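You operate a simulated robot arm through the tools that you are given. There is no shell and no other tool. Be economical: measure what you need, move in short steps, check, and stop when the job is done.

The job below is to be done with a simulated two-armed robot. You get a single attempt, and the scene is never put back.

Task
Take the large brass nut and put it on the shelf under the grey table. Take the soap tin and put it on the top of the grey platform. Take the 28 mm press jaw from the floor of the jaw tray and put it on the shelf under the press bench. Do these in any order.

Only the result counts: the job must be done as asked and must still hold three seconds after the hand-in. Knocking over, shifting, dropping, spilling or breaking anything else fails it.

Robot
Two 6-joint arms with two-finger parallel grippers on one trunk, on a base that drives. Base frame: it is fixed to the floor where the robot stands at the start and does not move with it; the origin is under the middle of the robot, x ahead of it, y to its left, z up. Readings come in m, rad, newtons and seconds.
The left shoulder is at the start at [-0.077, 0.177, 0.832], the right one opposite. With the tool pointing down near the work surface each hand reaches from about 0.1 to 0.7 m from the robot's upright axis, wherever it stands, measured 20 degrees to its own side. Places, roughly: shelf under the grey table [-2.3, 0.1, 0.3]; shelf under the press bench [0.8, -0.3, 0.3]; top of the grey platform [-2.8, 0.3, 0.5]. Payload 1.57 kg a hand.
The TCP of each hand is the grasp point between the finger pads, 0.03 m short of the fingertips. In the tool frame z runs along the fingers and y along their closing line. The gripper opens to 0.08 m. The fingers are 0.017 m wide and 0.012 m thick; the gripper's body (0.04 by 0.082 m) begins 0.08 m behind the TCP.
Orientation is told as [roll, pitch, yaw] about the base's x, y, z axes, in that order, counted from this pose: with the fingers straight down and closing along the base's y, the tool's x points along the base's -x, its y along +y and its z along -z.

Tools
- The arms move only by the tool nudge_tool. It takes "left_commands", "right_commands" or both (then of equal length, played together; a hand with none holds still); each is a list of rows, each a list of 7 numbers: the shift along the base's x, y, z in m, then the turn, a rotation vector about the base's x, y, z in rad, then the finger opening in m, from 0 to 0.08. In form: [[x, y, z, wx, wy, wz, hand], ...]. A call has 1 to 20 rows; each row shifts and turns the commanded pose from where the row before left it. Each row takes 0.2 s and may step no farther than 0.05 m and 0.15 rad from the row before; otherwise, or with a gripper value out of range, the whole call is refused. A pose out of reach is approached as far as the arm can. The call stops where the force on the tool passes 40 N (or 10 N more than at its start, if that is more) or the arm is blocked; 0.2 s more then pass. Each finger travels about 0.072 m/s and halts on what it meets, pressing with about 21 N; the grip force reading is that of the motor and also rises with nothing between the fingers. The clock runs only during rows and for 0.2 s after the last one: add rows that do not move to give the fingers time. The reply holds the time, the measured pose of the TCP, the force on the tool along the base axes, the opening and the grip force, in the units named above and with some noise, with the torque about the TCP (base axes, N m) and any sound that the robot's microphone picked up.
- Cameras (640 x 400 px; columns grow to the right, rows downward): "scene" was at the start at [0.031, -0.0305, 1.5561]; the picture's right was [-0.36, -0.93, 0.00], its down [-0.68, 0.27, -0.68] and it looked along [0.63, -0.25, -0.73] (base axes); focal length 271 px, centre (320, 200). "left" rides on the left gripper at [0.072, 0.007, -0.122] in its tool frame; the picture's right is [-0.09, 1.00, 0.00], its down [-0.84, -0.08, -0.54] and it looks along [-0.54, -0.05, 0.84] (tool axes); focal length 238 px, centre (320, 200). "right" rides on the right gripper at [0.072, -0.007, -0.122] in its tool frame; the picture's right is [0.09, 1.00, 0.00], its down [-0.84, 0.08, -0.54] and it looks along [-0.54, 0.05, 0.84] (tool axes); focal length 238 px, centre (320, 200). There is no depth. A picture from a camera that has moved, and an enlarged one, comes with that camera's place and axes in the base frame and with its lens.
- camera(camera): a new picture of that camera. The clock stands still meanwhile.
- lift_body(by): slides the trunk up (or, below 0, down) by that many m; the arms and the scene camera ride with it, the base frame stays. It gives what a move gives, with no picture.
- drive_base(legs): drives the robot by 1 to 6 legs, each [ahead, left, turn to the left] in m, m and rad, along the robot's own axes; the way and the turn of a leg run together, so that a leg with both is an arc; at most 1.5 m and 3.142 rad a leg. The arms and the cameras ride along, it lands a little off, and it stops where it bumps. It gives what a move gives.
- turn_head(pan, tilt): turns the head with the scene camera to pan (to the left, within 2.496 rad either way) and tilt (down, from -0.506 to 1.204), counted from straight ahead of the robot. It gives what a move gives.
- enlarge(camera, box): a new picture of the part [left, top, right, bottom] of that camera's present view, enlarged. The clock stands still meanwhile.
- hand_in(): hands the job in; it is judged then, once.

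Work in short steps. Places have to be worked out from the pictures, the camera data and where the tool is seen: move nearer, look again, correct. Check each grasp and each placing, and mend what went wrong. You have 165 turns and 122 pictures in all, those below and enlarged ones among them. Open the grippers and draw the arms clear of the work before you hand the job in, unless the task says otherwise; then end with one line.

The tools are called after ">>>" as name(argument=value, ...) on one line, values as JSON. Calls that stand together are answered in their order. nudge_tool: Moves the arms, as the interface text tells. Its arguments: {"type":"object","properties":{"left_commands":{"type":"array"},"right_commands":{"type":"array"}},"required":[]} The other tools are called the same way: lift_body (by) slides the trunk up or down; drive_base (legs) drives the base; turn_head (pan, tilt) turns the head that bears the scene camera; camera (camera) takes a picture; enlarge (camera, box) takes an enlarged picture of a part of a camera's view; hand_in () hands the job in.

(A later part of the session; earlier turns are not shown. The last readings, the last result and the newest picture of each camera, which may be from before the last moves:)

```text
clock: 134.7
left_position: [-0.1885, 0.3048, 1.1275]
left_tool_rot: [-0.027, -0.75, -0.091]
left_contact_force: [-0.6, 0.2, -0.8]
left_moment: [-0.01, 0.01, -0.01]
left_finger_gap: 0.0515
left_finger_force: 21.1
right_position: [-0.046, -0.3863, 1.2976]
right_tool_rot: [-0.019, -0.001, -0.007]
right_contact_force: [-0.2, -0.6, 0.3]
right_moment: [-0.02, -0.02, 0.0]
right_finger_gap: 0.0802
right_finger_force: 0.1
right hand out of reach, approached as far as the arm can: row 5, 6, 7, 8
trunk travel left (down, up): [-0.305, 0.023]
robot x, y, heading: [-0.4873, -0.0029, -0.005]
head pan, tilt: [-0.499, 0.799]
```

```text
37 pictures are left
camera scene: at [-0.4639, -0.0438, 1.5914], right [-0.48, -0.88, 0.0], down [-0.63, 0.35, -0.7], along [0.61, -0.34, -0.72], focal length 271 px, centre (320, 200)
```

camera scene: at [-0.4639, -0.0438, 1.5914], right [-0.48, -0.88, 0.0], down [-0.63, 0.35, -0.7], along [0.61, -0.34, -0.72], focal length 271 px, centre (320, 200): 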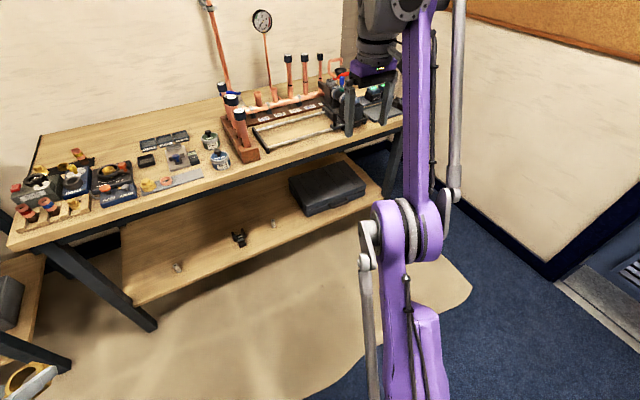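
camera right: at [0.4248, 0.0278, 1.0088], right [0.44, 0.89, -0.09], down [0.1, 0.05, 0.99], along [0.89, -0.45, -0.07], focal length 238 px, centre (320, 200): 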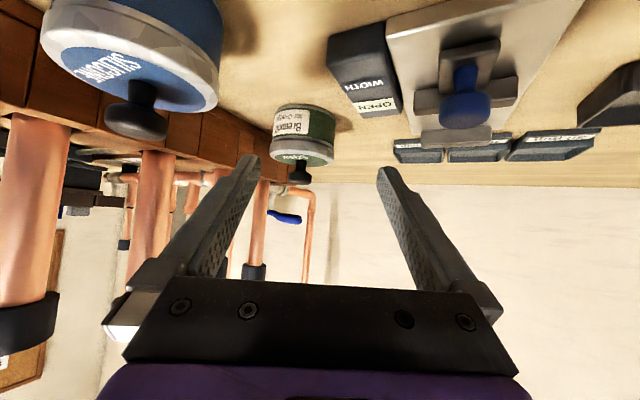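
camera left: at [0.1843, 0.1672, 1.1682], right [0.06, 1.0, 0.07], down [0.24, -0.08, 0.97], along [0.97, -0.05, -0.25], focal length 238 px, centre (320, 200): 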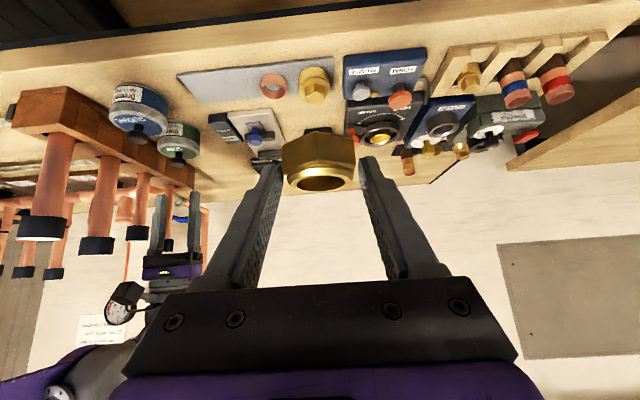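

The right arm is no longer needed if the left does both remaining jobs. I now deliver the nut first: back away, turn round, and drive up to the grey table.

>>> drive_base(legs=[[-0.45, -0.45, 0], [0, 0, 3.14], [0.3, -0.45, 0]])

>>> turn_head(pan=0.1, tilt=0.55)

>>> camera(camera="scene")

```text
clock: 150.6
left_position: [-1.5439, -0.3038, 1.1289]
left_tool_rot: [-0.023, -0.752, 3.03]
left_contact_force: [-0.1, -0.3, -1.7]
left_moment: [-0.02, -0.05, 0.01]
left_finger_gap: 0.0515
left_finger_force: 20.9
right_position: [-1.6708, 0.39, 1.2975]
right_tool_rot: [-0.018, 0.0, 3.115]
right_contact_force: [-0.1, 0.3, 0.0]
right_moment: [-0.01, 0.01, 0.03]
right_finger_gap: 0.0802
right_finger_force: 0.1
trunk travel left (down, up): [-0.305, 0.023]
robot x, y, heading: [-1.2367, -0.0027, 3.117]
head pan, tilt: [-0.499, 0.799]
```

```text
clock: 151.6
left_position: [-1.5423, -0.3043, 1.1284]
left_tool_rot: [-0.024, -0.751, 3.029]
left_contact_force: [-0.6, 0.0, -0.5]
left_moment: [-0.02, 0.0, 0.04]
left_finger_gap: 0.0518
left_finger_force: 21.2
right_position: [-1.6695, 0.388, 1.2975]
right_tool_rot: [-0.022, 0.0, 3.113]
right_contact_force: [0.1, 0.8, 0.1]
right_moment: [0.01, 0.01, 0.02]
right_finger_gap: 0.0801
right_finger_force: 0.0
trunk travel left (down, up): [-0.305, 0.023]
robot x, y, heading: [-1.2338, -0.0017, 3.118]
head pan, tilt: [0.099, 0.55]
```

```text
36 pictures are left
camera scene: at [-1.2841, -0.0125, 1.6128], right [-0.07, 1.0, 0.0], down [0.52, 0.04, -0.85], along [-0.85, -0.06, -0.52], focal length 271 px, centre (320, 200)
```

scene: 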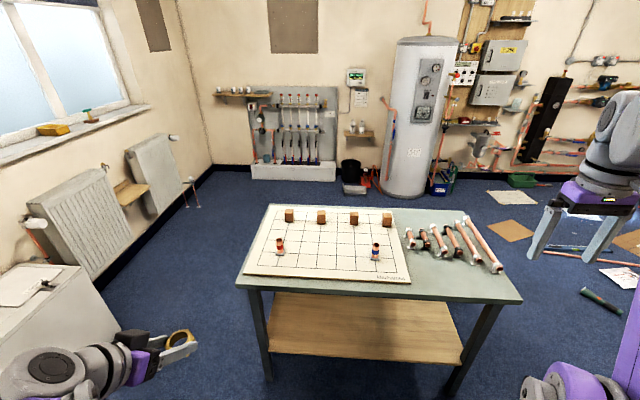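

The grey table and shelf are ahead (front edge x≈-1.97, shelf z≈0.3). I lower the trunk and bring the nut down to shelf-entry height in front of the table.

>>> lift_body(by=-0.27)

>>> nudge_tool(left_commands=[[-0.02, 0.01, -0.035, 0, 0, 0.02, 0.03], [-0.02, 0.01, -0.035, 0, 0, 0.02, 0.03], [-0.02, 0.01, -0.035, 0, 0, 0.02, 0.03], [-0.02, 0.01, -0.035, 0, 0, 0.02, 0.03], [-0.02, 0.01, -0.035, 0, 0, 0.01, 0.03], [-0.02, 0.01, -0.035, 0, 0, 0, 0.03], [-0.02, 0.01, -0.035, 0, 0, 0, 0.03], [-0.02, 0.01, -0.035, 0, 0, 0, 0.03], [-0.02, 0.01, -0.035, 0, 0, 0, 0.03], [-0.02, 0.01, -0.035, 0, 0, 0, 0.03], [0, 0, -0.035, 0, 0, 0, 0.03], [0, 0, 0, 0, 0, 0, 0.03]])

>>> camera(camera="left")

```text
clock: 154.3
left_position: [-1.5432, -0.3034, 0.8574]
left_tool_rot: [-0.024, -0.75, 3.031]
left_contact_force: [0.6, 0.1, -0.5]
left_moment: [-0.02, -0.03, -0.02]
left_finger_gap: 0.0517
left_finger_force: 21.6
right_position: [-1.6803, 0.3888, 0.9548]
right_tool_rot: [-0.02, 0.125, 3.112]
right_contact_force: [-1.2, -0.4, 0.3]
right_moment: [-0.01, 0.0, 0.01]
right_finger_gap: 0.0799
right_finger_force: 0.0
trunk travel left (down, up): [-0.035, 0.293]
robot x, y, heading: [-1.2324, -0.0031, 3.121]
head pan, tilt: [0.099, 0.55]
```

```text
clock: 156.9
left_position: [-1.7441, -0.2041, 0.4707]
left_tool_rot: [-0.025, -0.75, 3.12]
left_contact_force: [-0.5, 0.1, -1.2]
left_moment: [-0.02, -0.03, -0.01]
left_finger_gap: 0.0518
left_finger_force: 21.3
right_position: [-1.6815, 0.3908, 0.9548]
right_tool_rot: [-0.021, 0.127, 3.112]
right_contact_force: [-0.4, -0.2, 0.6]
right_moment: [0.01, -0.03, -0.01]
right_finger_gap: 0.0801
right_finger_force: 0.0
trunk travel left (down, up): [-0.035, 0.293]
robot x, y, heading: [-1.2343, -0.0044, 3.119]
head pan, tilt: [0.099, 0.55]
```

```text
35 pictures are left
camera left: at [-1.6086, -0.216, 0.5123], right [-0.1, -0.99, 0.05], down [-0.24, 0.07, 0.97], along [-0.97, 0.09, -0.25], focal length 238 px, centre (320, 200)
```

left: 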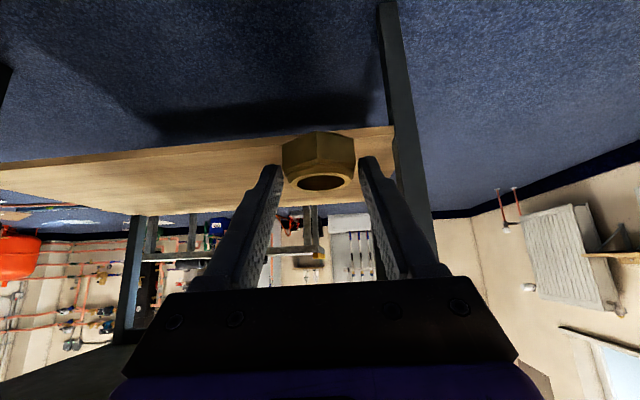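

I drive in: 0.1 m to the right, then 0.41 m ahead, so the nut is above the shelf.

>>> drive_base(legs=[[0, -0.1, 0], [0.2, 0, 0], [0.21, 0, 0]])

>>> camera(camera="left")

```text
clock: 160.9
left_position: [-2.1498, -0.0946, 0.4719]
left_tool_rot: [-0.023, -0.75, 3.123]
left_contact_force: [-0.5, -0.1, -0.3]
left_moment: [-0.01, 0.0, 0.0]
left_finger_gap: 0.0518
left_finger_force: 20.7
right_position: [-2.0884, 0.5001, 0.9551]
right_tool_rot: [-0.021, 0.127, 3.115]
right_contact_force: [0.2, 0.3, 0.0]
right_moment: [0.01, 0.0, 0.01]
right_finger_gap: 0.0799
right_finger_force: 0.1
trunk travel left (down, up): [-0.035, 0.293]
robot x, y, heading: [-1.637, 0.1067, 3.117]
head pan, tilt: [0.099, 0.55]
```

```text
34 pictures are left
camera left: at [-2.0141, -0.106, 0.5125], right [-0.1, -0.99, 0.05], down [-0.24, 0.07, 0.97], along [-0.97, 0.09, -0.25], focal length 238 px, centre (320, 200)
```

left: 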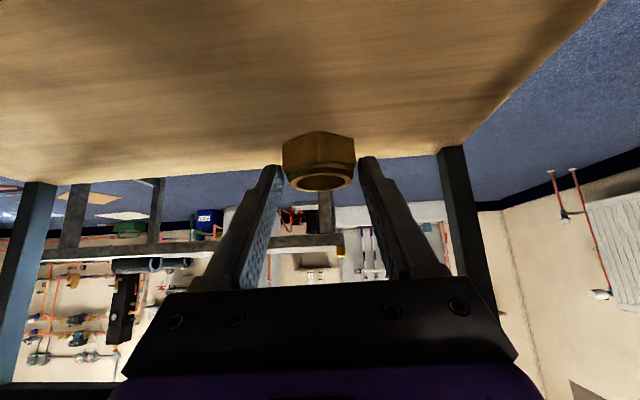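

The nut is over clear shelf. I lower it: quickly to ~0.35, then in fine steps.

>>> nudge_tool(left_commands=[[0, 0, -0.04, 0, 0, 0, 0.03], [0, 0, -0.04, 0, 0, 0, 0.03], [0, 0, -0.03, 0, 0, 0, 0.03], [0, 0, -0.01, 0, 0, 0, 0.03], [0, 0, -0.005, 0, 0, 0, 0.03], [0, 0, -0.004, 0, 0, 0, 0.03], [0, 0, -0.003, 0, 0, 0, 0.03], [0, 0, 0, 0, 0, 0, 0.03]])

>>> camera(camera="left")

```text
clock: 162.7
left_position: [-2.1518, -0.0935, 0.3473]
left_tool_rot: [-0.022, -0.757, 3.123]
left_contact_force: [0.8, 0.3, -1.0]
left_moment: [-0.01, -0.04, 0.0]
left_finger_gap: 0.0517
left_finger_force: 20.8
left hand out of reach, approached as far as the arm can: row 5
right_position: [-2.0796, 0.5005, 0.9587]
right_tool_rot: [-0.018, 0.115, 3.115]
right_contact_force: [0.1, -0.7, -0.6]
right_moment: [-0.01, 0.03, 0.0]
right_finger_gap: 0.0798
right_finger_force: 0.1
trunk travel left (down, up): [-0.035, 0.293]
robot x, y, heading: [-1.6401, 0.1098, 3.117]
head pan, tilt: [0.099, 0.55]
```

```text
33 pictures are left
camera left: at [-2.0153, -0.106, 0.3875], right [-0.1, -0.99, 0.05], down [-0.23, 0.07, 0.97], along [-0.97, 0.09, -0.24], focal length 238 px, centre (320, 200)
```

left: 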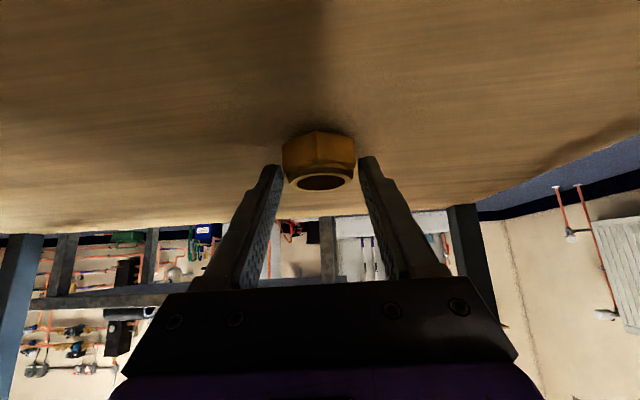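

A reach limit at the bottom; the nut hangs ~1–2 cm above the shelf. I use the trunk's remaining travel for the last bit, in small steps.

>>> lift_body(by=-0.01)

>>> lift_body(by=-0.005)

```text
clock: 163.3
left_position: [-2.1517, -0.0952, 0.3385]
left_tool_rot: [-0.02, -0.76, 3.123]
left_contact_force: [0.2, -0.9, -0.8]
left_moment: [-0.01, -0.06, 0.0]
left_finger_gap: 0.0515
left_finger_force: 21.1
right_position: [-2.0778, 0.5007, 0.9502]
right_tool_rot: [-0.02, 0.116, 3.117]
right_contact_force: [0.0, -0.5, 0.1]
right_moment: [-0.01, 0.01, -0.01]
right_finger_gap: 0.0798
right_finger_force: 0.0
trunk travel left (down, up): [-0.025, 0.303]
robot x, y, heading: [-1.6405, 0.1075, 3.116]
head pan, tilt: [0.099, 0.55]
```

```text
clock: 163.8
left_position: [-2.1527, -0.0947, 0.3357]
left_tool_rot: [-0.021, -0.76, 3.122]
left_contact_force: [-2.2, 1.3, 13.5]
left_moment: [-0.06, 0.17, -0.01]
left_finger_gap: 0.0518
left_finger_force: 21.2
right_position: [-2.077, 0.502, 0.9451]
right_tool_rot: [-0.018, 0.115, 3.116]
right_contact_force: [0.0, 0.2, -0.4]
right_moment: [0.03, -0.01, -0.04]
right_finger_gap: 0.08
right_finger_force: 0.0
trunk travel left (down, up): [-0.02, 0.308]
robot x, y, heading: [-1.6383, 0.1078, 3.113]
head pan, tilt: [0.099, 0.55]
```

Contact (13.5 N up). I release the nut and withdraw along the tool axis.

>>> nudge_tool(left_commands=[[0, 0, 0, 0, 0, 0, 0.055], [0, 0, 0, 0, 0, 0, 0.065], [0, 0, 0, 0, 0, 0, 0.065], [0.01, 0, 0.01, 0, 0, 0, 0.065], [0.02, 0, 0.02, 0, 0, 0, 0.065], [0.03, 0, 0.03, 0, 0, 0, 0.07], [0.03, 0, 0.03, 0, 0, 0, 0.08]])

>>> camera(camera="left")

```text
clock: 165.4
left_position: [-2.1026, -0.0987, 0.4352]
left_tool_rot: [-0.025, -0.745, 3.123]
left_contact_force: [-0.1, 0.0, 0.6]
left_moment: [0.03, -0.02, 0.01]
left_finger_gap: 0.0799
left_finger_force: 0.1
left hand out of reach, approached as far as the arm can: row 4, 5, 6, 7
right_position: [-2.0869, 0.5007, 0.9407]
right_tool_rot: [-0.022, 0.125, 3.114]
right_contact_force: [-0.1, -0.3, 0.3]
right_moment: [0.01, 0.03, 0.02]
right_finger_gap: 0.0801
right_finger_force: 0.1
trunk travel left (down, up): [-0.02, 0.308]
robot x, y, heading: [-1.6427, 0.1045, 3.117]
head pan, tilt: [0.099, 0.55]
```

```text
32 pictures are left
camera left: at [-1.9671, -0.1087, 0.4767], right [-0.1, -0.99, 0.04], down [-0.25, 0.07, 0.97], along [-0.96, 0.09, -0.25], focal length 238 px, centre (320, 200)
```

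left: 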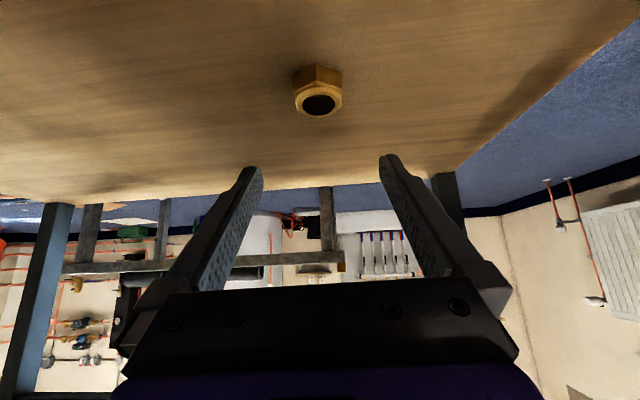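

The nut rests on the shelf. I back out, raise trunk and left hand, and return toward the bench.

>>> drive_base(legs=[[-0.42, 0, 0], [0, 0.12, 0]])

>>> lift_body(by=0.3)

>>> nudge_tool(left_commands=[[0, 0, 0.04, 0, 0, 0, 0.08], [0, 0, 0.04, 0, 0, 0, 0.08], [0, 0, 0.04, 0, 0, 0, 0.08], [0.02, 0, 0.04, 0, 0, 0, 0.08], [0.02, 0, 0.04, 0, 0, 0, 0.08], [0.02, 0, 0.04, 0, 0, 0, 0.08], [0.02, 0, 0.04, 0, 0, 0, 0.08], [0, 0, 0.04, 0, 0, 0, 0.08], [0, 0, 0, 0, 0, 0, 0.08]])

```text
clock: 169.3
left_position: [-1.6848, -0.229, 0.434]
left_tool_rot: [-0.024, -0.746, 3.129]
left_contact_force: [-1.2, 0.6, -0.2]
left_moment: [0.03, 0.0, -0.01]
left_finger_gap: 0.0801
left_finger_force: 0.0
right_position: [-1.6743, 0.3695, 0.9398]
right_tool_rot: [-0.018, 0.127, 3.12]
right_contact_force: [-0.2, 0.4, 0.2]
right_moment: [-0.05, 0.0, -0.03]
right_finger_gap: 0.0801
right_finger_force: 0.0
trunk travel left (down, up): [-0.02, 0.308]
robot x, y, heading: [-1.2271, -0.0194, 3.119]
head pan, tilt: [0.099, 0.55]
```

```text
clock: 172.3
left_position: [-1.7687, -0.2272, 0.8127]
left_tool_rot: [-0.024, -0.879, 3.129]
left_contact_force: [0.0, -0.9, 0.9]
left_moment: [-0.01, 0.02, -0.01]
left_finger_gap: 0.08
left_finger_force: 0.0
right_position: [-1.6932, 0.3704, 1.2823]
right_tool_rot: [-0.021, 0.054, 3.122]
right_contact_force: [0.5, 0.2, 0.3]
right_moment: [0.0, 0.0, -0.01]
right_finger_gap: 0.0801
right_finger_force: 0.1
trunk travel left (down, up): [-0.32, 0.008]
robot x, y, heading: [-1.2262, -0.0249, 3.122]
head pan, tilt: [0.099, 0.55]
```

```text
clock: 174.3
left_position: [-1.69, -0.2263, 1.134]
left_tool_rot: [-0.024, -0.881, 3.128]
left_contact_force: [0.8, -0.4, 0.3]
left_moment: [0.0, -0.02, 0.05]
left_finger_gap: 0.0802
left_finger_force: 0.0
right_position: [-1.6941, 0.3697, 1.2823]
right_tool_rot: [-0.021, 0.054, 3.12]
right_contact_force: [-0.2, -0.1, 0.3]
right_moment: [0.02, -0.06, 0.0]
right_finger_gap: 0.0801
right_finger_force: 0.2
trunk travel left (down, up): [-0.32, 0.008]
robot x, y, heading: [-1.2211, -0.0182, 3.126]
head pan, tilt: [0.099, 0.55]
```

The left tool has pitch 0.88 now at a comfortable pose. I test in the air whether it can go down to z≈0.94 there.

>>> nudge_tool(left_commands=[[-0.01, 0, -0.045, 0, 0, 0, 0.08], [-0.01, 0, -0.045, 0, 0, 0, 0.08], [-0.02, 0, -0.045, 0, 0, 0, 0.08], [-0.03, 0, -0.03, 0, 0, 0, 0.08], [-0.03, 0, -0.03, 0, 0, 0, 0.08], [0, 0, 0, 0, 0, 0, 0.08]])

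```text
clock: 175.7
left_position: [-1.7888, -0.2274, 0.9385]
left_tool_rot: [-0.024, -0.882, 3.129]
left_contact_force: [-0.2, 0.5, -0.2]
left_moment: [0.0, -0.04, 0.0]
left_finger_gap: 0.0801
left_finger_force: 0.1
right_position: [-1.6931, 0.3703, 1.2825]
right_tool_rot: [-0.019, 0.054, 3.12]
right_contact_force: [0.2, -0.6, 0.2]
right_moment: [0.0, 0.03, 0.0]
right_finger_gap: 0.0799
right_finger_force: 0.1
trunk travel left (down, up): [-0.32, 0.008]
robot x, y, heading: [-1.2244, -0.0211, 3.128]
head pan, tilt: [0.099, 0.55]
```

Good. I test a slightly longer reach and pitch 0.95, then step back along the tool axis and lift for travel.

>>> nudge_tool(left_commands=[[-0.03, 0, 0, 0, 0, 0, 0.08], [-0.03, 0, 0, 0, 0.0, 0, 0.08], [0, 0, 0, 0, 0.07, 0, 0.08], [0, 0, 0, 0, 0, 0, 0.08]])

>>> nudge_tool(left_commands=[[0.032, 0, 0.023, 0, 0, 0, 0.08], [0.032, 0, 0.023, 0, 0, 0, 0.08], [0.032, 0, 0.023, 0, 0, 0, 0.08], [0, 0, 0.04, 0, 0, 0, 0.08], [0, 0, 0, 0, 0, 0, 0.08]])

```text
clock: 176.7
left_position: [-1.8492, -0.2284, 0.937]
left_tool_rot: [-0.024, -0.952, 3.129]
left_contact_force: [-0.1, -0.2, 0.0]
left_moment: [0.01, 0.01, 0.01]
left_finger_gap: 0.0799
left_finger_force: 0.0
right_position: [-1.6934, 0.3702, 1.282]
right_tool_rot: [-0.021, 0.053, 3.121]
right_contact_force: [-0.4, 0.3, -0.5]
right_moment: [0.0, 0.02, 0.02]
right_finger_gap: 0.0799
right_finger_force: 0.2
trunk travel left (down, up): [-0.32, 0.008]
robot x, y, heading: [-1.2244, -0.0172, 3.123]
head pan, tilt: [0.099, 0.55]
```

```text
clock: 177.9
left_position: [-1.7525, -0.2258, 1.0458]
left_tool_rot: [-0.022, -0.95, 3.129]
left_contact_force: [0.6, -0.2, 0.0]
left_moment: [-0.05, 0.0, 0.0]
left_finger_gap: 0.0801
left_finger_force: 0.0
right_position: [-1.6939, 0.3702, 1.2823]
right_tool_rot: [-0.022, 0.053, 3.121]
right_contact_force: [0.2, 0.3, 0.3]
right_moment: [0.01, 0.0, 0.02]
right_finger_gap: 0.08
right_finger_force: 0.0
trunk travel left (down, up): [-0.32, 0.008]
robot x, y, heading: [-1.2235, -0.0208, 3.127]
head pan, tilt: [0.099, 0.55]
```

All reachable. I now drive back to the bench, ending with heading ≈-0.5 a little short of the grasp position, and look.

>>> drive_base(legs=[[-0.3, 0.43, 0], [0, 0, 2.656], [0.2, 0.84, 0], [0.25, 0, 0]])

>>> turn_head(pan=0.0, tilt=0.75)

>>> camera(camera="scene")

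>>> camera(camera="left")

```text
clock: 197.0
left_position: [0.4252, -0.0168, 1.0447]
left_tool_rot: [-0.021, -0.949, -0.517]
left_contact_force: [-0.4, 0.4, -0.8]
left_moment: [-0.02, -0.01, 0.02]
left_finger_gap: 0.08
left_finger_force: 0.0
right_position: [0.0888, -0.512, 1.2804]
right_tool_rot: [-0.022, 0.055, -0.521]
right_contact_force: [-0.7, -0.5, 1.2]
right_moment: [-0.01, 0.0, 0.0]
right_finger_gap: 0.08
right_finger_force: 0.0
trunk travel left (down, up): [-0.32, 0.008]
robot x, y, heading: [-0.133, 0.0547, -0.519]
head pan, tilt: [0.099, 0.55]
```

```text
clock: 197.7
left_position: [0.4276, -0.0181, 1.0466]
left_tool_rot: [-0.023, -0.95, -0.516]
left_contact_force: [0.5, 0.3, -0.1]
left_moment: [-0.02, 0.02, 0.02]
left_finger_gap: 0.0798
left_finger_force: 0.0
right_position: [0.0909, -0.5121, 1.2825]
right_tool_rot: [-0.021, 0.056, -0.521]
right_contact_force: [0.4, 0.5, -0.9]
right_moment: [-0.01, 0.0, 0.01]
right_finger_gap: 0.0801
right_finger_force: 0.1
trunk travel left (down, up): [-0.32, 0.008]
robot x, y, heading: [-0.1343, 0.0571, -0.518]
head pan, tilt: [0.0, 0.75]
```

```text
31 pictures are left
camera scene: at [-0.1009, 0.0331, 1.6107], right [-0.49, -0.87, 0.0], down [-0.59, 0.34, -0.73], along [0.64, -0.36, -0.68], focal length 271 px, centre (320, 200)
```

scene: 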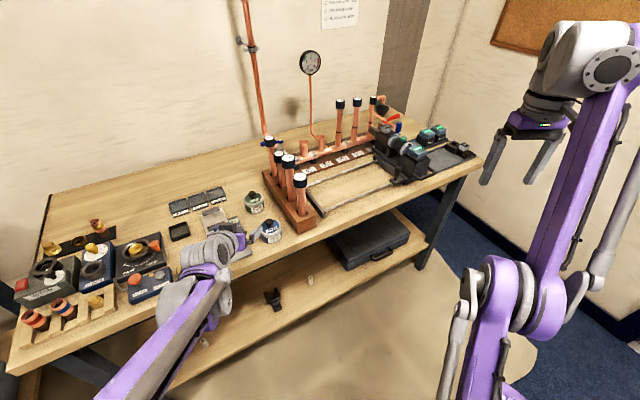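

```text
30 pictures are left
camera left: at [0.3098, 0.0603, 1.0593], right [0.55, 0.83, 0.06], down [0.01, -0.08, 1.0], along [0.83, -0.55, -0.05], focal length 238 px, centre (320, 200)
```

left: 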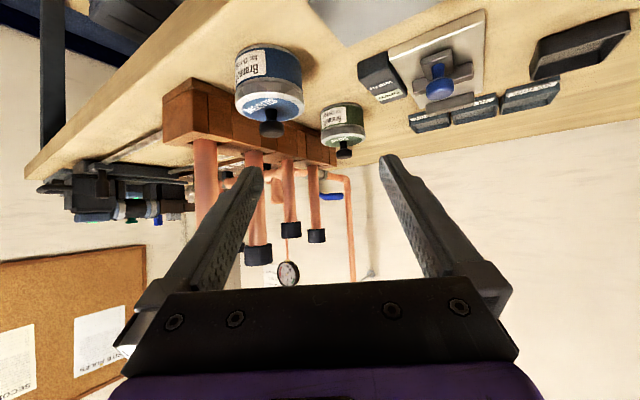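

I zoom on the soap tin in both views to fix its position and lid/body heights.

>>> enlarge(camera="left", box=[290, 80, 390, 170])

>>> enlarge(camera="scene", box=[210, 170, 310, 250])

```text
4.44 times, centred on (340, 125) of left
camera zoom: at [0.3098, 0.0603, 1.0593], right [0.55, 0.83, 0.06], down [0.01, -0.08, 1.0], along [0.83, -0.55, -0.05], focal length 1059 px, centre (231, 533)
```

zoom: 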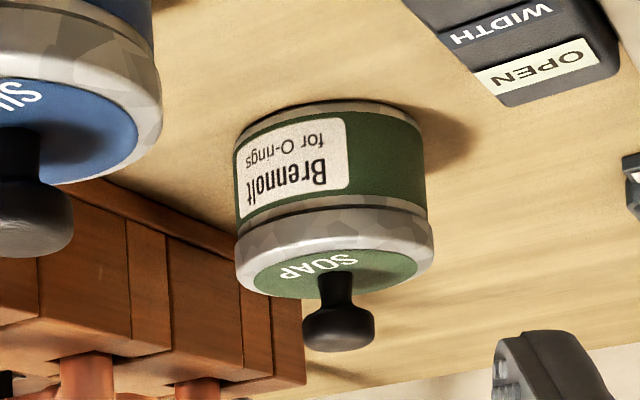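

```text
5.00 times, centred on (260, 210) of scene
camera zoom: at [-0.1009, 0.0331, 1.6107], right [-0.49, -0.87, 0.0], down [-0.59, 0.34, -0.73], along [0.64, -0.36, -0.68], focal length 1354 px, centre (620, 150)
```

zoom: 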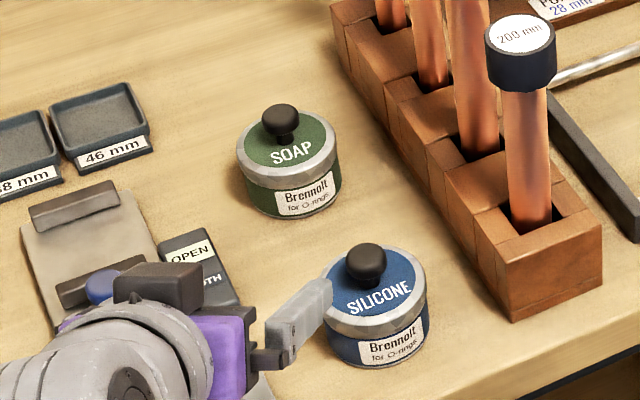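

Tin centre ≈(0.639, -0.1075), bench ≈0.903, lid bottom ≈0.934, so with 54° tilt the fingertips can pinch the body just under the lid. I drive 0.11 m ahead and 0.02 m left, and correct the small roll.

>>> drive_base(legs=[[0.11, 0.02, 0]])

>>> nudge_tool(left_commands=[[0, 0, -0.01, 0.018, -0.01, 0, 0.08], [0, 0, 0, 0, 0, 0, 0.08]])

>>> enlarge(camera="left", box=[220, 60, 420, 200])

```text
clock: 198.9
left_position: [0.5291, -0.0526, 1.0466]
left_tool_rot: [-0.023, -0.948, -0.513]
left_contact_force: [-0.5, 0.2, 0.7]
left_moment: [-0.01, -0.03, -0.01]
left_finger_gap: 0.0801
left_finger_force: 0.1
right_position: [0.1937, -0.5485, 1.2811]
right_tool_rot: [-0.021, 0.055, -0.521]
right_contact_force: [0.0, -0.3, -0.6]
right_moment: [0.03, -0.01, 0.02]
right_finger_gap: 0.0801
right_finger_force: 0.1
trunk travel left (down, up): [-0.32, 0.008]
robot x, y, heading: [-0.0323, 0.0164, -0.516]
head pan, tilt: [0.0, 0.75]
```

```text
clock: 199.5
left_position: [0.5305, -0.0532, 1.0353]
left_tool_rot: [0.014, -0.949, -0.539]
left_contact_force: [-0.6, -0.5, -0.5]
left_moment: [0.02, 0.01, -0.01]
left_finger_gap: 0.0797
left_finger_force: 0.0
right_position: [0.1945, -0.5486, 1.2825]
right_tool_rot: [-0.02, 0.056, -0.521]
right_contact_force: [-0.6, -0.1, 0.5]
right_moment: [0.0, 0.01, 0.0]
right_finger_gap: 0.08
right_finger_force: 0.1
trunk travel left (down, up): [-0.32, 0.008]
robot x, y, heading: [-0.028, 0.0194, -0.516]
head pan, tilt: [0.0, 0.75]
```

```text
2.86 times, centred on (320, 130) of left
camera zoom: at [0.4128, 0.0246, 1.0494], right [0.55, 0.83, 0.08], down [0.0, -0.1, 1.0], along [0.83, -0.55, -0.05], focal length 681 px, centre (320, 400)
```

zoom: 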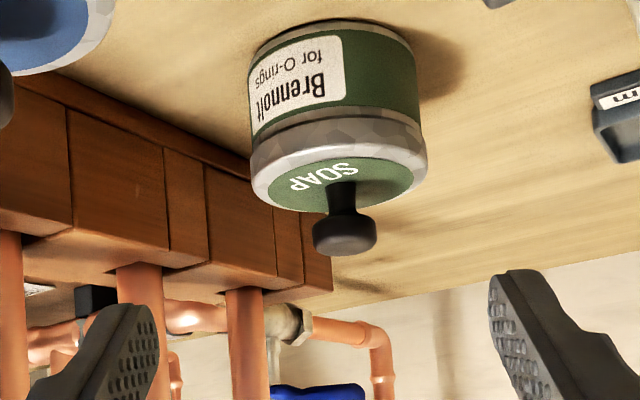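

The tin is 6.5 mm to the right of the tool's plane in the picture; I shift that, descend, and advance along the tool axis to ~25 mm short.

>>> nudge_tool(left_commands=[[0.0035, 0.006, -0.017, 0, 0, 0, 0.08], [0, 0, -0.017, 0, 0, 0, 0.08], [0.0215, -0.0125, -0.0177, 0, 0, 0, 0.08], [0.0215, -0.0125, -0.0177, 0, 0, 0, 0.08], [0.0215, -0.0125, -0.0177, 0, 0, 0, 0.08], [0, 0, 0, 0, 0, 0, 0.08]])

>>> enlarge(camera="left", box=[200, 60, 440, 220])

>>> enlarge(camera="scene", box=[180, 180, 320, 290])

```text
clock: 200.9
left_position: [0.5987, -0.084, 0.9479]
left_tool_rot: [0.012, -0.949, -0.542]
left_contact_force: [-0.5, 0.2, -0.3]
left_moment: [0.01, 0.03, 0.01]
left_finger_gap: 0.0801
left_finger_force: 0.0
right_position: [0.1949, -0.5481, 1.2827]
right_tool_rot: [-0.022, 0.055, -0.52]
right_contact_force: [-0.8, -0.3, 0.3]
right_moment: [0.0, -0.02, 0.01]
right_finger_gap: 0.0801
right_finger_force: 0.0
trunk travel left (down, up): [-0.32, 0.008]
robot x, y, heading: [-0.0293, 0.0194, -0.515]
head pan, tilt: [0.0, 0.75]
```

```text
2.50 times, centred on (320, 140) of left
camera zoom: at [0.4808, -0.0061, 0.9619], right [0.55, 0.83, 0.08], down [0.0, -0.1, 1.0], along [0.83, -0.55, -0.05], focal length 596 px, centre (320, 350)
```

zoom: 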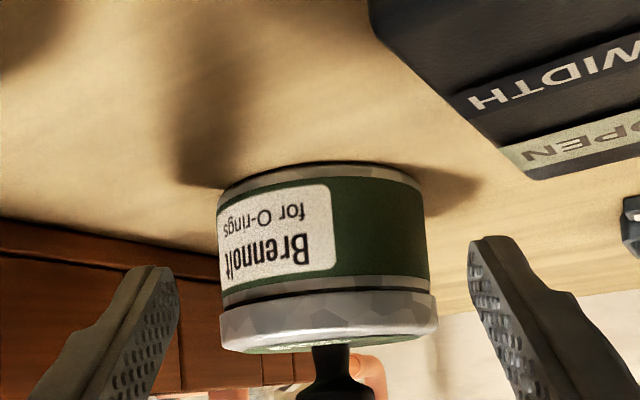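

```text
3.64 times, centred on (250, 235) of scene
camera zoom: at [0.0018, -0.0025, 1.6106], right [-0.49, -0.87, 0.0], down [-0.59, 0.34, -0.73], along [0.64, -0.36, -0.68], focal length 985 px, centre (574, 73)
```

zoom: 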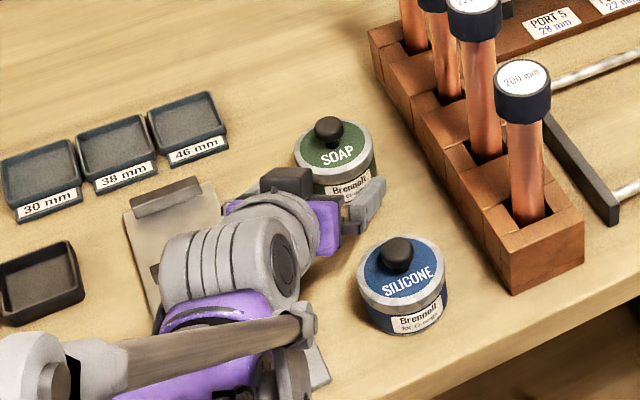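

Well centred. I advance the last 23 mm along the tool axis and check.

>>> nudge_tool(left_commands=[[0.0101, -0.0058, -0.0082, 0, 0, 0, 0.08], [0.0101, -0.0058, -0.0082, 0, 0, 0, 0.08], [0, 0, 0, 0, 0, 0, 0.08]])

>>> enlarge(camera="left", box=[200, 60, 440, 220])

```text
clock: 201.7
left_position: [0.619, -0.096, 0.9326]
left_tool_rot: [0.012, -0.951, -0.542]
left_contact_force: [-0.3, -1.0, 0.8]
left_moment: [-0.01, -0.03, 0.02]
left_finger_gap: 0.0801
left_finger_force: 0.0
right_position: [0.1931, -0.5478, 1.2826]
right_tool_rot: [-0.022, 0.055, -0.52]
right_contact_force: [1.2, -0.4, -0.6]
right_moment: [-0.01, 0.01, 0.01]
right_finger_gap: 0.08
right_finger_force: 0.0
trunk travel left (down, up): [-0.32, 0.008]
robot x, y, heading: [-0.0292, 0.0202, -0.51]
head pan, tilt: [0.0, 0.75]
```

```text
2.50 times, centred on (320, 140) of left
camera zoom: at [0.5013, -0.0177, 0.9457], right [0.55, 0.83, 0.08], down [0.0, -0.1, 1.0], along [0.83, -0.55, -0.05], focal length 596 px, centre (320, 350)
```

zoom: 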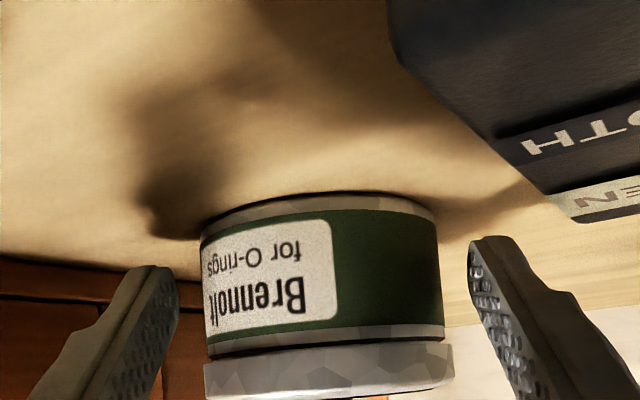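

The fingers straddle the body below the lid. I close and listen.

>>> nudge_tool(left_commands=[[0, 0, 0, 0, 0, 0, 0.074], [0, 0, 0, 0, 0, 0, 0.068], [0, 0, 0, 0, 0, 0, 0.06], [0, 0, 0, 0, 0, 0, 0.055], [0, 0, 0, 0, 0, 0, 0.055]])

>>> enlarge(camera="left", box=[200, 60, 440, 220])

```text
clock: 202.9
left_position: [0.6193, -0.0949, 0.9319]
left_tool_rot: [0.013, -0.949, -0.541]
left_contact_force: [-1.0, 0.0, -0.6]
left_moment: [-0.03, -0.02, -0.02]
left_finger_gap: 0.0655
left_finger_force: 20.9
right_position: [0.1947, -0.547, 1.2821]
right_tool_rot: [-0.021, 0.054, -0.52]
right_contact_force: [0.4, 0.3, 0.5]
right_moment: [0.0, -0.02, 0.01]
right_finger_gap: 0.0798
right_finger_force: 0.0
trunk travel left (down, up): [-0.32, 0.008]
robot x, y, heading: [-0.0329, 0.019, -0.516]
head pan, tilt: [0.0, 0.75]
```

```text
2.50 times, centred on (320, 140) of left
camera zoom: at [0.5014, -0.0177, 0.9458], right [0.55, 0.83, 0.08], down [0.0, -0.1, 1.0], along [0.83, -0.55, -0.05], focal length 596 px, centre (320, 350)
```

zoom: 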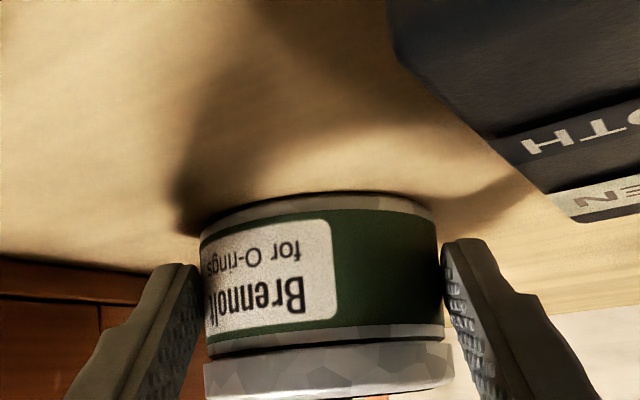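

No snap: the fingers hold the body, but the 0.0655 gap means a chord a bit before the centre. I reopen, go ~12 mm deeper horizontally and close again.

>>> nudge_tool(left_commands=[[0, 0, 0, 0, 0, 0, 0.075], [0, 0, 0, 0, 0, 0, 0.08], [0.0052, -0.003, 0, 0, 0, 0, 0.08], [0.0052, -0.003, 0, 0, 0, 0, 0.08], [0, 0, 0, 0, 0, 0, 0.074], [0, 0, 0, 0, 0, 0, 0.068], [0, 0, 0, 0, 0, 0, 0.06], [0, 0, 0, 0, 0, 0, 0.055]])

```text
clock: 204.7
left_position: [0.6289, -0.1023, 0.9329]
left_tool_rot: [0.011, -0.951, -0.54]
left_contact_force: [-1.2, 0.3, -1.2]
left_moment: [0.07, 0.01, 0.01]
left_finger_gap: 0.0665
left_finger_force: 21.2
right_position: [0.1936, -0.5473, 1.2821]
right_tool_rot: [-0.021, 0.053, -0.519]
right_contact_force: [0.0, -0.4, -0.1]
right_moment: [0.0, -0.04, 0.02]
right_finger_gap: 0.0801
right_finger_force: 0.1
trunk travel left (down, up): [-0.32, 0.008]
robot x, y, heading: [-0.0326, 0.0173, -0.517]
head pan, tilt: [0.0, 0.75]
heard: snap
```

A snap: at this depth the pads touched the lid. So the body is ≈0.066 wide and the former position was right. I reopen, go back ~10 mm to it and close there.

>>> nudge_tool(left_commands=[[0, 0, 0, 0, 0, 0, 0.075], [0, 0, 0, 0, 0, 0, 0.08], [-0.0046, 0.003, 0, 0, 0, 0, 0.08], [-0.0046, 0.0035, -0.001, 0, 0, 0, 0.08], [0, 0, 0, 0, 0, 0, 0.08]])

>>> enlarge(camera="left", box=[200, 60, 440, 240])

>>> enlarge(camera="scene", box=[220, 180, 320, 260])

```text
clock: 205.9
left_position: [0.6189, -0.096, 0.9324]
left_tool_rot: [0.012, -0.949, -0.542]
left_contact_force: [0.6, 0.4, 0.1]
left_moment: [0.01, -0.03, 0.02]
left_finger_gap: 0.08
left_finger_force: 0.0
right_position: [0.1946, -0.5484, 1.2827]
right_tool_rot: [-0.019, 0.055, -0.52]
right_contact_force: [-0.6, -0.7, 0.4]
right_moment: [-0.02, 0.02, -0.02]
right_finger_gap: 0.0799
right_finger_force: 0.0
trunk travel left (down, up): [-0.32, 0.008]
robot x, y, heading: [-0.0311, 0.0162, -0.512]
head pan, tilt: [0.0, 0.75]
```

```text
2.22 times, centred on (320, 150) of left
camera zoom: at [0.5019, -0.0181, 0.9456], right [0.55, 0.83, 0.08], down [0.0, -0.1, 1.0], along [0.83, -0.55, -0.05], focal length 530 px, centre (320, 311)
```

zoom: 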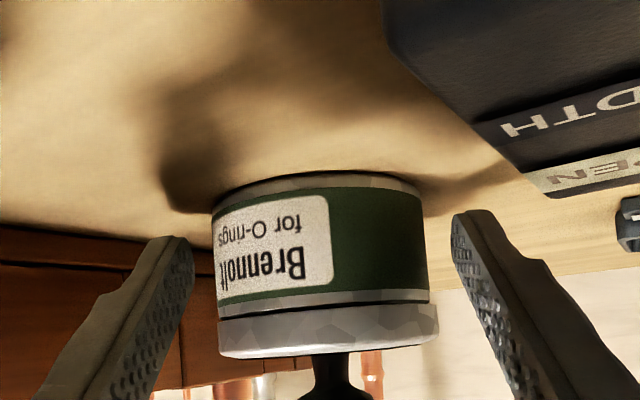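

```text
5.00 times, centred on (270, 220) of scene
camera zoom: at [0.0025, -0.0028, 1.6106], right [-0.49, -0.87, 0.0], down [-0.59, 0.34, -0.73], along [0.64, -0.36, -0.68], focal length 1354 px, centre (570, 100)
```

zoom: 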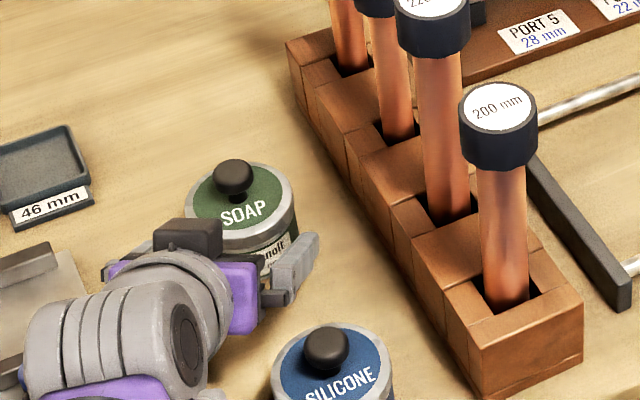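

By the picture scale (body ≈0.066) the tips are right at the tin's centre here. I close again.

>>> nudge_tool(left_commands=[[0, 0, 0, 0, 0, 0, 0.074], [0, 0, 0, 0, 0, 0, 0.068], [0, 0, 0, 0, 0, 0, 0.06], [0, 0, 0, 0, 0, 0, 0.055], [0, 0, 0, 0, 0, 0, 0.055]])

>>> nudge_tool(left_commands=[[0, 0, 0.004, 0, 0, 0, 0.05], [0, 0, 0.006, 0, 0, 0, 0.05], [0, 0, 0, 0, 0, 0, 0.05]])

>>> enlarge(camera="left", box=[200, 60, 440, 240])

```text
clock: 207.1
left_position: [0.6191, -0.0951, 0.9315]
left_tool_rot: [0.013, -0.95, -0.541]
left_contact_force: [-0.7, -0.9, -0.2]
left_moment: [0.05, -0.01, -0.05]
left_finger_gap: 0.0651
left_finger_force: 20.9
right_position: [0.1954, -0.5483, 1.2825]
right_tool_rot: [-0.02, 0.056, -0.522]
right_contact_force: [-0.4, 0.0, -0.4]
right_moment: [0.01, -0.02, 0.01]
right_finger_gap: 0.0797
right_finger_force: 0.0
trunk travel left (down, up): [-0.32, 0.008]
robot x, y, heading: [-0.0316, 0.0182, -0.515]
head pan, tilt: [0.0, 0.75]
```

```text
clock: 207.9
left_position: [0.6191, -0.0954, 0.9409]
left_tool_rot: [0.011, -0.949, -0.541]
left_contact_force: [0.2, 1.4, -4.1]
left_moment: [0.08, 0.1, 0.01]
left_finger_gap: 0.0654
left_finger_force: 21.2
right_position: [0.1945, -0.5478, 1.2809]
right_tool_rot: [-0.022, 0.055, -0.519]
right_contact_force: [-0.3, -0.6, 0.9]
right_moment: [0.0, 0.0, 0.02]
right_finger_gap: 0.0798
right_finger_force: 0.1
trunk travel left (down, up): [-0.32, 0.008]
robot x, y, heading: [-0.03, 0.0221, -0.517]
head pan, tilt: [0.0, 0.75]
```

```text
2.22 times, centred on (320, 150) of left
camera zoom: at [0.502, -0.018, 0.9549], right [0.55, 0.83, 0.08], down [0.0, -0.1, 1.0], along [0.83, -0.55, -0.05], focal length 530 px, centre (320, 311)
```

zoom: 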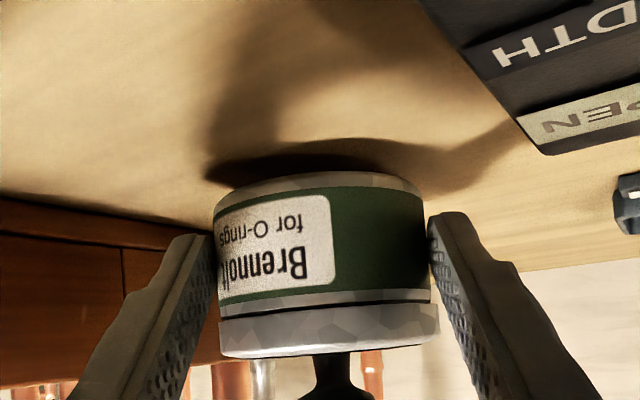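

The tin is lifted level with its lid resting on (≈0.35 kg). I raise it gently and draw back, then look once.

>>> nudge_tool(left_commands=[[0, 0, 0.012, 0, 0, 0, 0.05], [0, 0, 0.015, 0, 0, 0, 0.05], [0, 0, 0.02, 0, 0, 0, 0.05], [0, 0, 0.02, 0, 0, 0, 0.05], [-0.01, 0.005, 0.02, 0, 0, 0, 0.05], [-0.02, 0.01, 0.015, 0, 0, 0, 0.05], [-0.02, 0.01, 0.01, 0, 0, 0, 0.05], [-0.015, 0.008, 0, 0, 0, 0, 0.05], [0, 0, 0, 0, 0, 0, 0.05]])

>>> camera(camera="left")

```text
clock: 209.9
left_position: [0.5551, -0.0631, 1.0534]
left_tool_rot: [0.012, -0.95, -0.541]
left_contact_force: [0.9, 0.8, -3.8]
left_moment: [0.04, 0.13, -0.03]
left_finger_gap: 0.0655
left_finger_force: 21.6
right_position: [0.1948, -0.5488, 1.2816]
right_tool_rot: [-0.022, 0.052, -0.519]
right_contact_force: [0.8, -0.3, 0.6]
right_moment: [-0.01, -0.04, -0.02]
right_finger_gap: 0.0798
right_finger_force: 0.0
trunk travel left (down, up): [-0.32, 0.008]
robot x, y, heading: [-0.0332, 0.0174, -0.516]
head pan, tilt: [0.0, 0.75]
```

```text
19 pictures are left
camera left: at [0.4383, 0.0148, 1.0665], right [0.55, 0.83, 0.08], down [0.0, -0.1, 1.0], along [0.83, -0.55, -0.05], focal length 238 px, centre (320, 200)
```

left: 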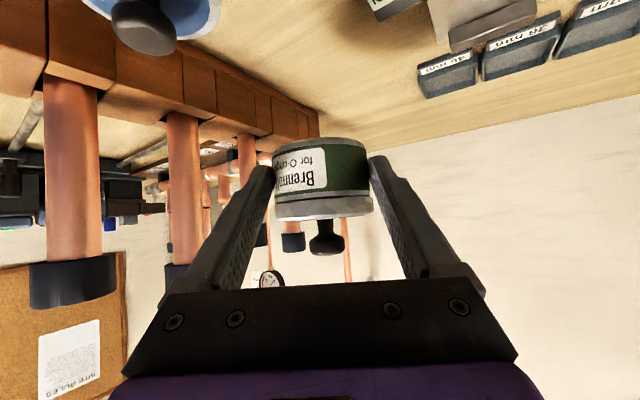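

Tin held securely. I back away, rotate to heading 0, and travel backwards toward the gap beside the grey table, so I will face the platform from behind without turning there.

>>> drive_base(legs=[[-0.35, 0, 0], [0, 0, 0.516], [-0.9, -0.6, 0], [-0.5, -0.52, 0]])

>>> turn_head(pan=2.4, tilt=0.6)

>>> camera(camera="scene")

```text
clock: 223.6
left_position: [-1.1901, -0.7033, 1.0537]
left_tool_rot: [0.012, -0.95, -0.046]
left_contact_force: [0.1, 0.1, -4.0]
left_moment: [0.01, 0.11, 0.04]
left_finger_gap: 0.0653
left_finger_force: 21.1
right_position: [-1.2785, -1.3017, 1.2821]
right_tool_rot: [-0.02, 0.055, -0.026]
right_contact_force: [-0.1, 0.0, 0.1]
right_moment: [-0.02, 0.01, -0.04]
right_finger_gap: 0.0802
right_finger_force: 0.0
trunk travel left (down, up): [-0.32, 0.008]
robot x, y, heading: [-1.7447, -0.9078, -0.02]
head pan, tilt: [0.0, 0.75]
```

```text
clock: 225.8
left_position: [-1.1905, -0.7027, 1.0528]
left_tool_rot: [0.012, -0.95, -0.047]
left_contact_force: [0.3, -0.5, -4.5]
left_moment: [-0.03, 0.13, 0.0]
left_finger_gap: 0.0653
left_finger_force: 21.4
right_position: [-1.2786, -1.3008, 1.2821]
right_tool_rot: [-0.02, 0.055, -0.026]
right_contact_force: [0.3, -0.5, 0.4]
right_moment: [-0.03, -0.02, 0.01]
right_finger_gap: 0.0798
right_finger_force: 0.0
trunk travel left (down, up): [-0.32, 0.008]
robot x, y, heading: [-1.7431, -0.9105, -0.017]
head pan, tilt: [2.4, 0.6]
```

```text
18 pictures are left
camera scene: at [-1.8532, -0.8497, 1.6235], right [0.69, 0.72, 0.0], down [0.41, -0.39, -0.83], along [-0.6, 0.57, -0.56], focal length 271 px, centre (320, 200)
```

scene: 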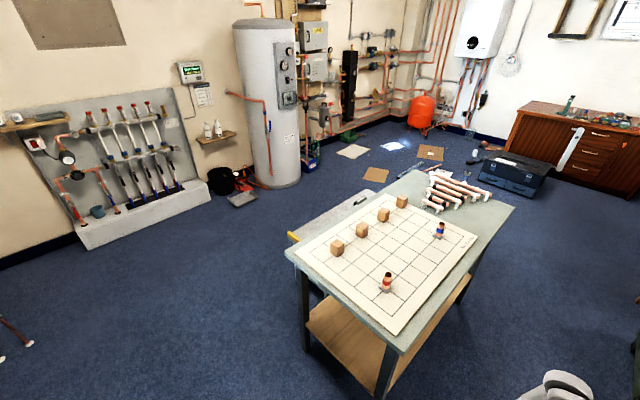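

The platform's grey top is visible behind the table (far edge x≈-2.9, from y≈-0.1), with a small dark object near y≈0.5. I zoom once to be sure of its free area.

>>> enlarge(camera="scene", box=[270, 150, 430, 270])

```text
3.33 times, centred on (350, 210) of scene
camera zoom: at [-1.8532, -0.8497, 1.6235], right [0.69, 0.72, 0.0], down [0.41, -0.39, -0.83], along [-0.6, 0.57, -0.56], focal length 903 px, centre (220, 167)
```

zoom: 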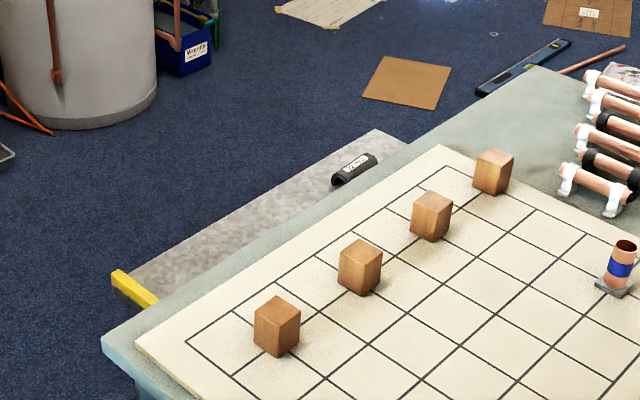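

The platform top is free from y≈-0.05 to 0.4 (far edge x≈-2.91). I drive back to x≈-3.4 and strafe left so the tin hangs over about (-2.82, 0.15).

>>> drive_base(legs=[[-1.3, 0, 0.01], [-0.35, 0, 0.01]])

>>> drive_base(legs=[[0, 0.4, 0], [0, 0.43, 0]])

>>> turn_head(pan=0.3, tilt=0.95)

>>> camera(camera="scene")

```text
clock: 234.2
left_position: [-2.8474, -0.6754, 1.0534]
left_tool_rot: [0.012, -0.949, -0.009]
left_contact_force: [0.5, 0.0, -4.4]
left_moment: [0.02, 0.12, 0.02]
left_finger_gap: 0.0652
left_finger_force: 20.8
right_position: [-2.914, -1.2756, 1.2821]
right_tool_rot: [-0.021, 0.056, 0.012]
right_contact_force: [0.5, -0.4, 1.1]
right_moment: [0.02, 0.01, 0.0]
right_finger_gap: 0.0801
right_finger_force: 0.0
trunk travel left (down, up): [-0.32, 0.008]
robot x, y, heading: [-3.4003, -0.9026, 0.016]
head pan, tilt: [2.4, 0.6]
```

```text
clock: 242.2
left_position: [-2.8617, 0.1508, 1.052]
left_tool_rot: [0.012, -0.95, -0.012]
left_contact_force: [-0.1, -0.4, -3.7]
left_moment: [0.01, 0.13, -0.01]
left_finger_gap: 0.0653
left_finger_force: 20.7
right_position: [-2.9288, -0.4508, 1.2817]
right_tool_rot: [-0.021, 0.054, 0.01]
right_contact_force: [0.7, 0.1, 0.2]
right_moment: [0.0, 0.01, -0.01]
right_finger_gap: 0.08
right_finger_force: 0.1
trunk travel left (down, up): [-0.32, 0.008]
robot x, y, heading: [-3.4075, -0.0737, 0.014]
head pan, tilt: [2.4, 0.6]
```

```text
clock: 244.2
left_position: [-2.8601, 0.1512, 1.0523]
left_tool_rot: [0.012, -0.95, -0.011]
left_contact_force: [-0.1, 0.1, -3.6]
left_moment: [-0.01, 0.09, 0.01]
left_finger_gap: 0.0655
left_finger_force: 21.1
right_position: [-2.9282, -0.451, 1.2825]
right_tool_rot: [-0.022, 0.055, 0.008]
right_contact_force: [-0.7, 0.0, 0.1]
right_moment: [0.01, 0.04, 0.01]
right_finger_gap: 0.0802
right_finger_force: 0.0
trunk travel left (down, up): [-0.32, 0.008]
robot x, y, heading: [-3.4093, -0.0751, 0.018]
head pan, tilt: [0.3, 0.949]
```

```text
16 pictures are left
camera scene: at [-3.3841, -0.0551, 1.5951], right [0.31, -0.95, 0.0], down [-0.77, -0.25, -0.58], along [0.55, 0.18, -0.81], focal length 271 px, centre (320, 200)
```

scene: 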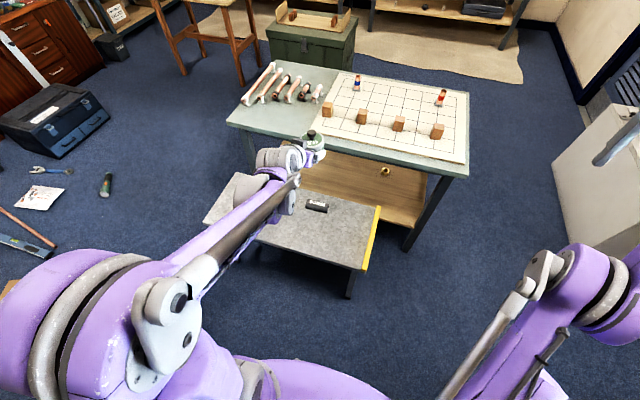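

Very clear view: the nut is on the shelf, platform spans x -2.92…-2.60, y -0.10…0.67, with a dark object near (-2.67, 0.19). I shift 0.12 m right so the tin goes down at about (-2.815, 0.03), then lower the trunk.

>>> drive_base(legs=[[0.02, -0.12, 0]])

>>> lift_body(by=-0.27)

>>> camera(camera="scene")

```text
clock: 245.9
left_position: [-2.84, 0.0303, 1.0526]
left_tool_rot: [0.013, -0.95, -0.013]
left_contact_force: [-0.2, 0.0, -3.6]
left_moment: [0.02, 0.11, 0.02]
left_finger_gap: 0.0656
left_finger_force: 21.0
right_position: [-2.9077, -0.5709, 1.282]
right_tool_rot: [-0.023, 0.054, 0.008]
right_contact_force: [0.5, -0.2, 0.2]
right_moment: [0.01, 0.01, -0.01]
right_finger_gap: 0.0801
right_finger_force: 0.1
trunk travel left (down, up): [-0.32, 0.008]
robot x, y, heading: [-3.3854, -0.1971, 0.012]
head pan, tilt: [0.3, 0.949]
```

```text
clock: 248.6
left_position: [-2.8395, 0.0313, 0.7824]
left_tool_rot: [0.011, -0.95, -0.013]
left_contact_force: [0.3, 0.0, -3.7]
left_moment: [0.02, 0.12, -0.02]
left_finger_gap: 0.0656
left_finger_force: 20.7
right_position: [-2.9079, -0.5703, 0.9336]
right_tool_rot: [-0.02, 0.187, 0.008]
right_contact_force: [-0.5, -0.1, -0.1]
right_moment: [-0.01, 0.0, 0.0]
right_finger_gap: 0.0798
right_finger_force: 0.1
trunk travel left (down, up): [-0.05, 0.278]
robot x, y, heading: [-3.3873, -0.1964, 0.015]
head pan, tilt: [0.3, 0.949]
```

```text
15 pictures are left
camera scene: at [-3.3217, -0.1739, 1.3126], right [0.31, -0.95, 0.0], down [-0.77, -0.25, -0.58], along [0.55, 0.18, -0.81], focal length 271 px, centre (320, 200)
```

scene: 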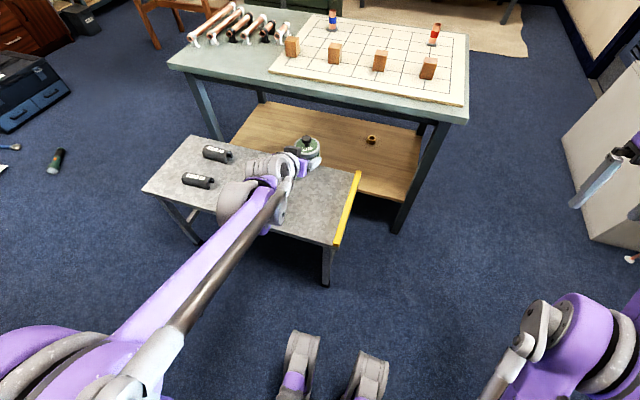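

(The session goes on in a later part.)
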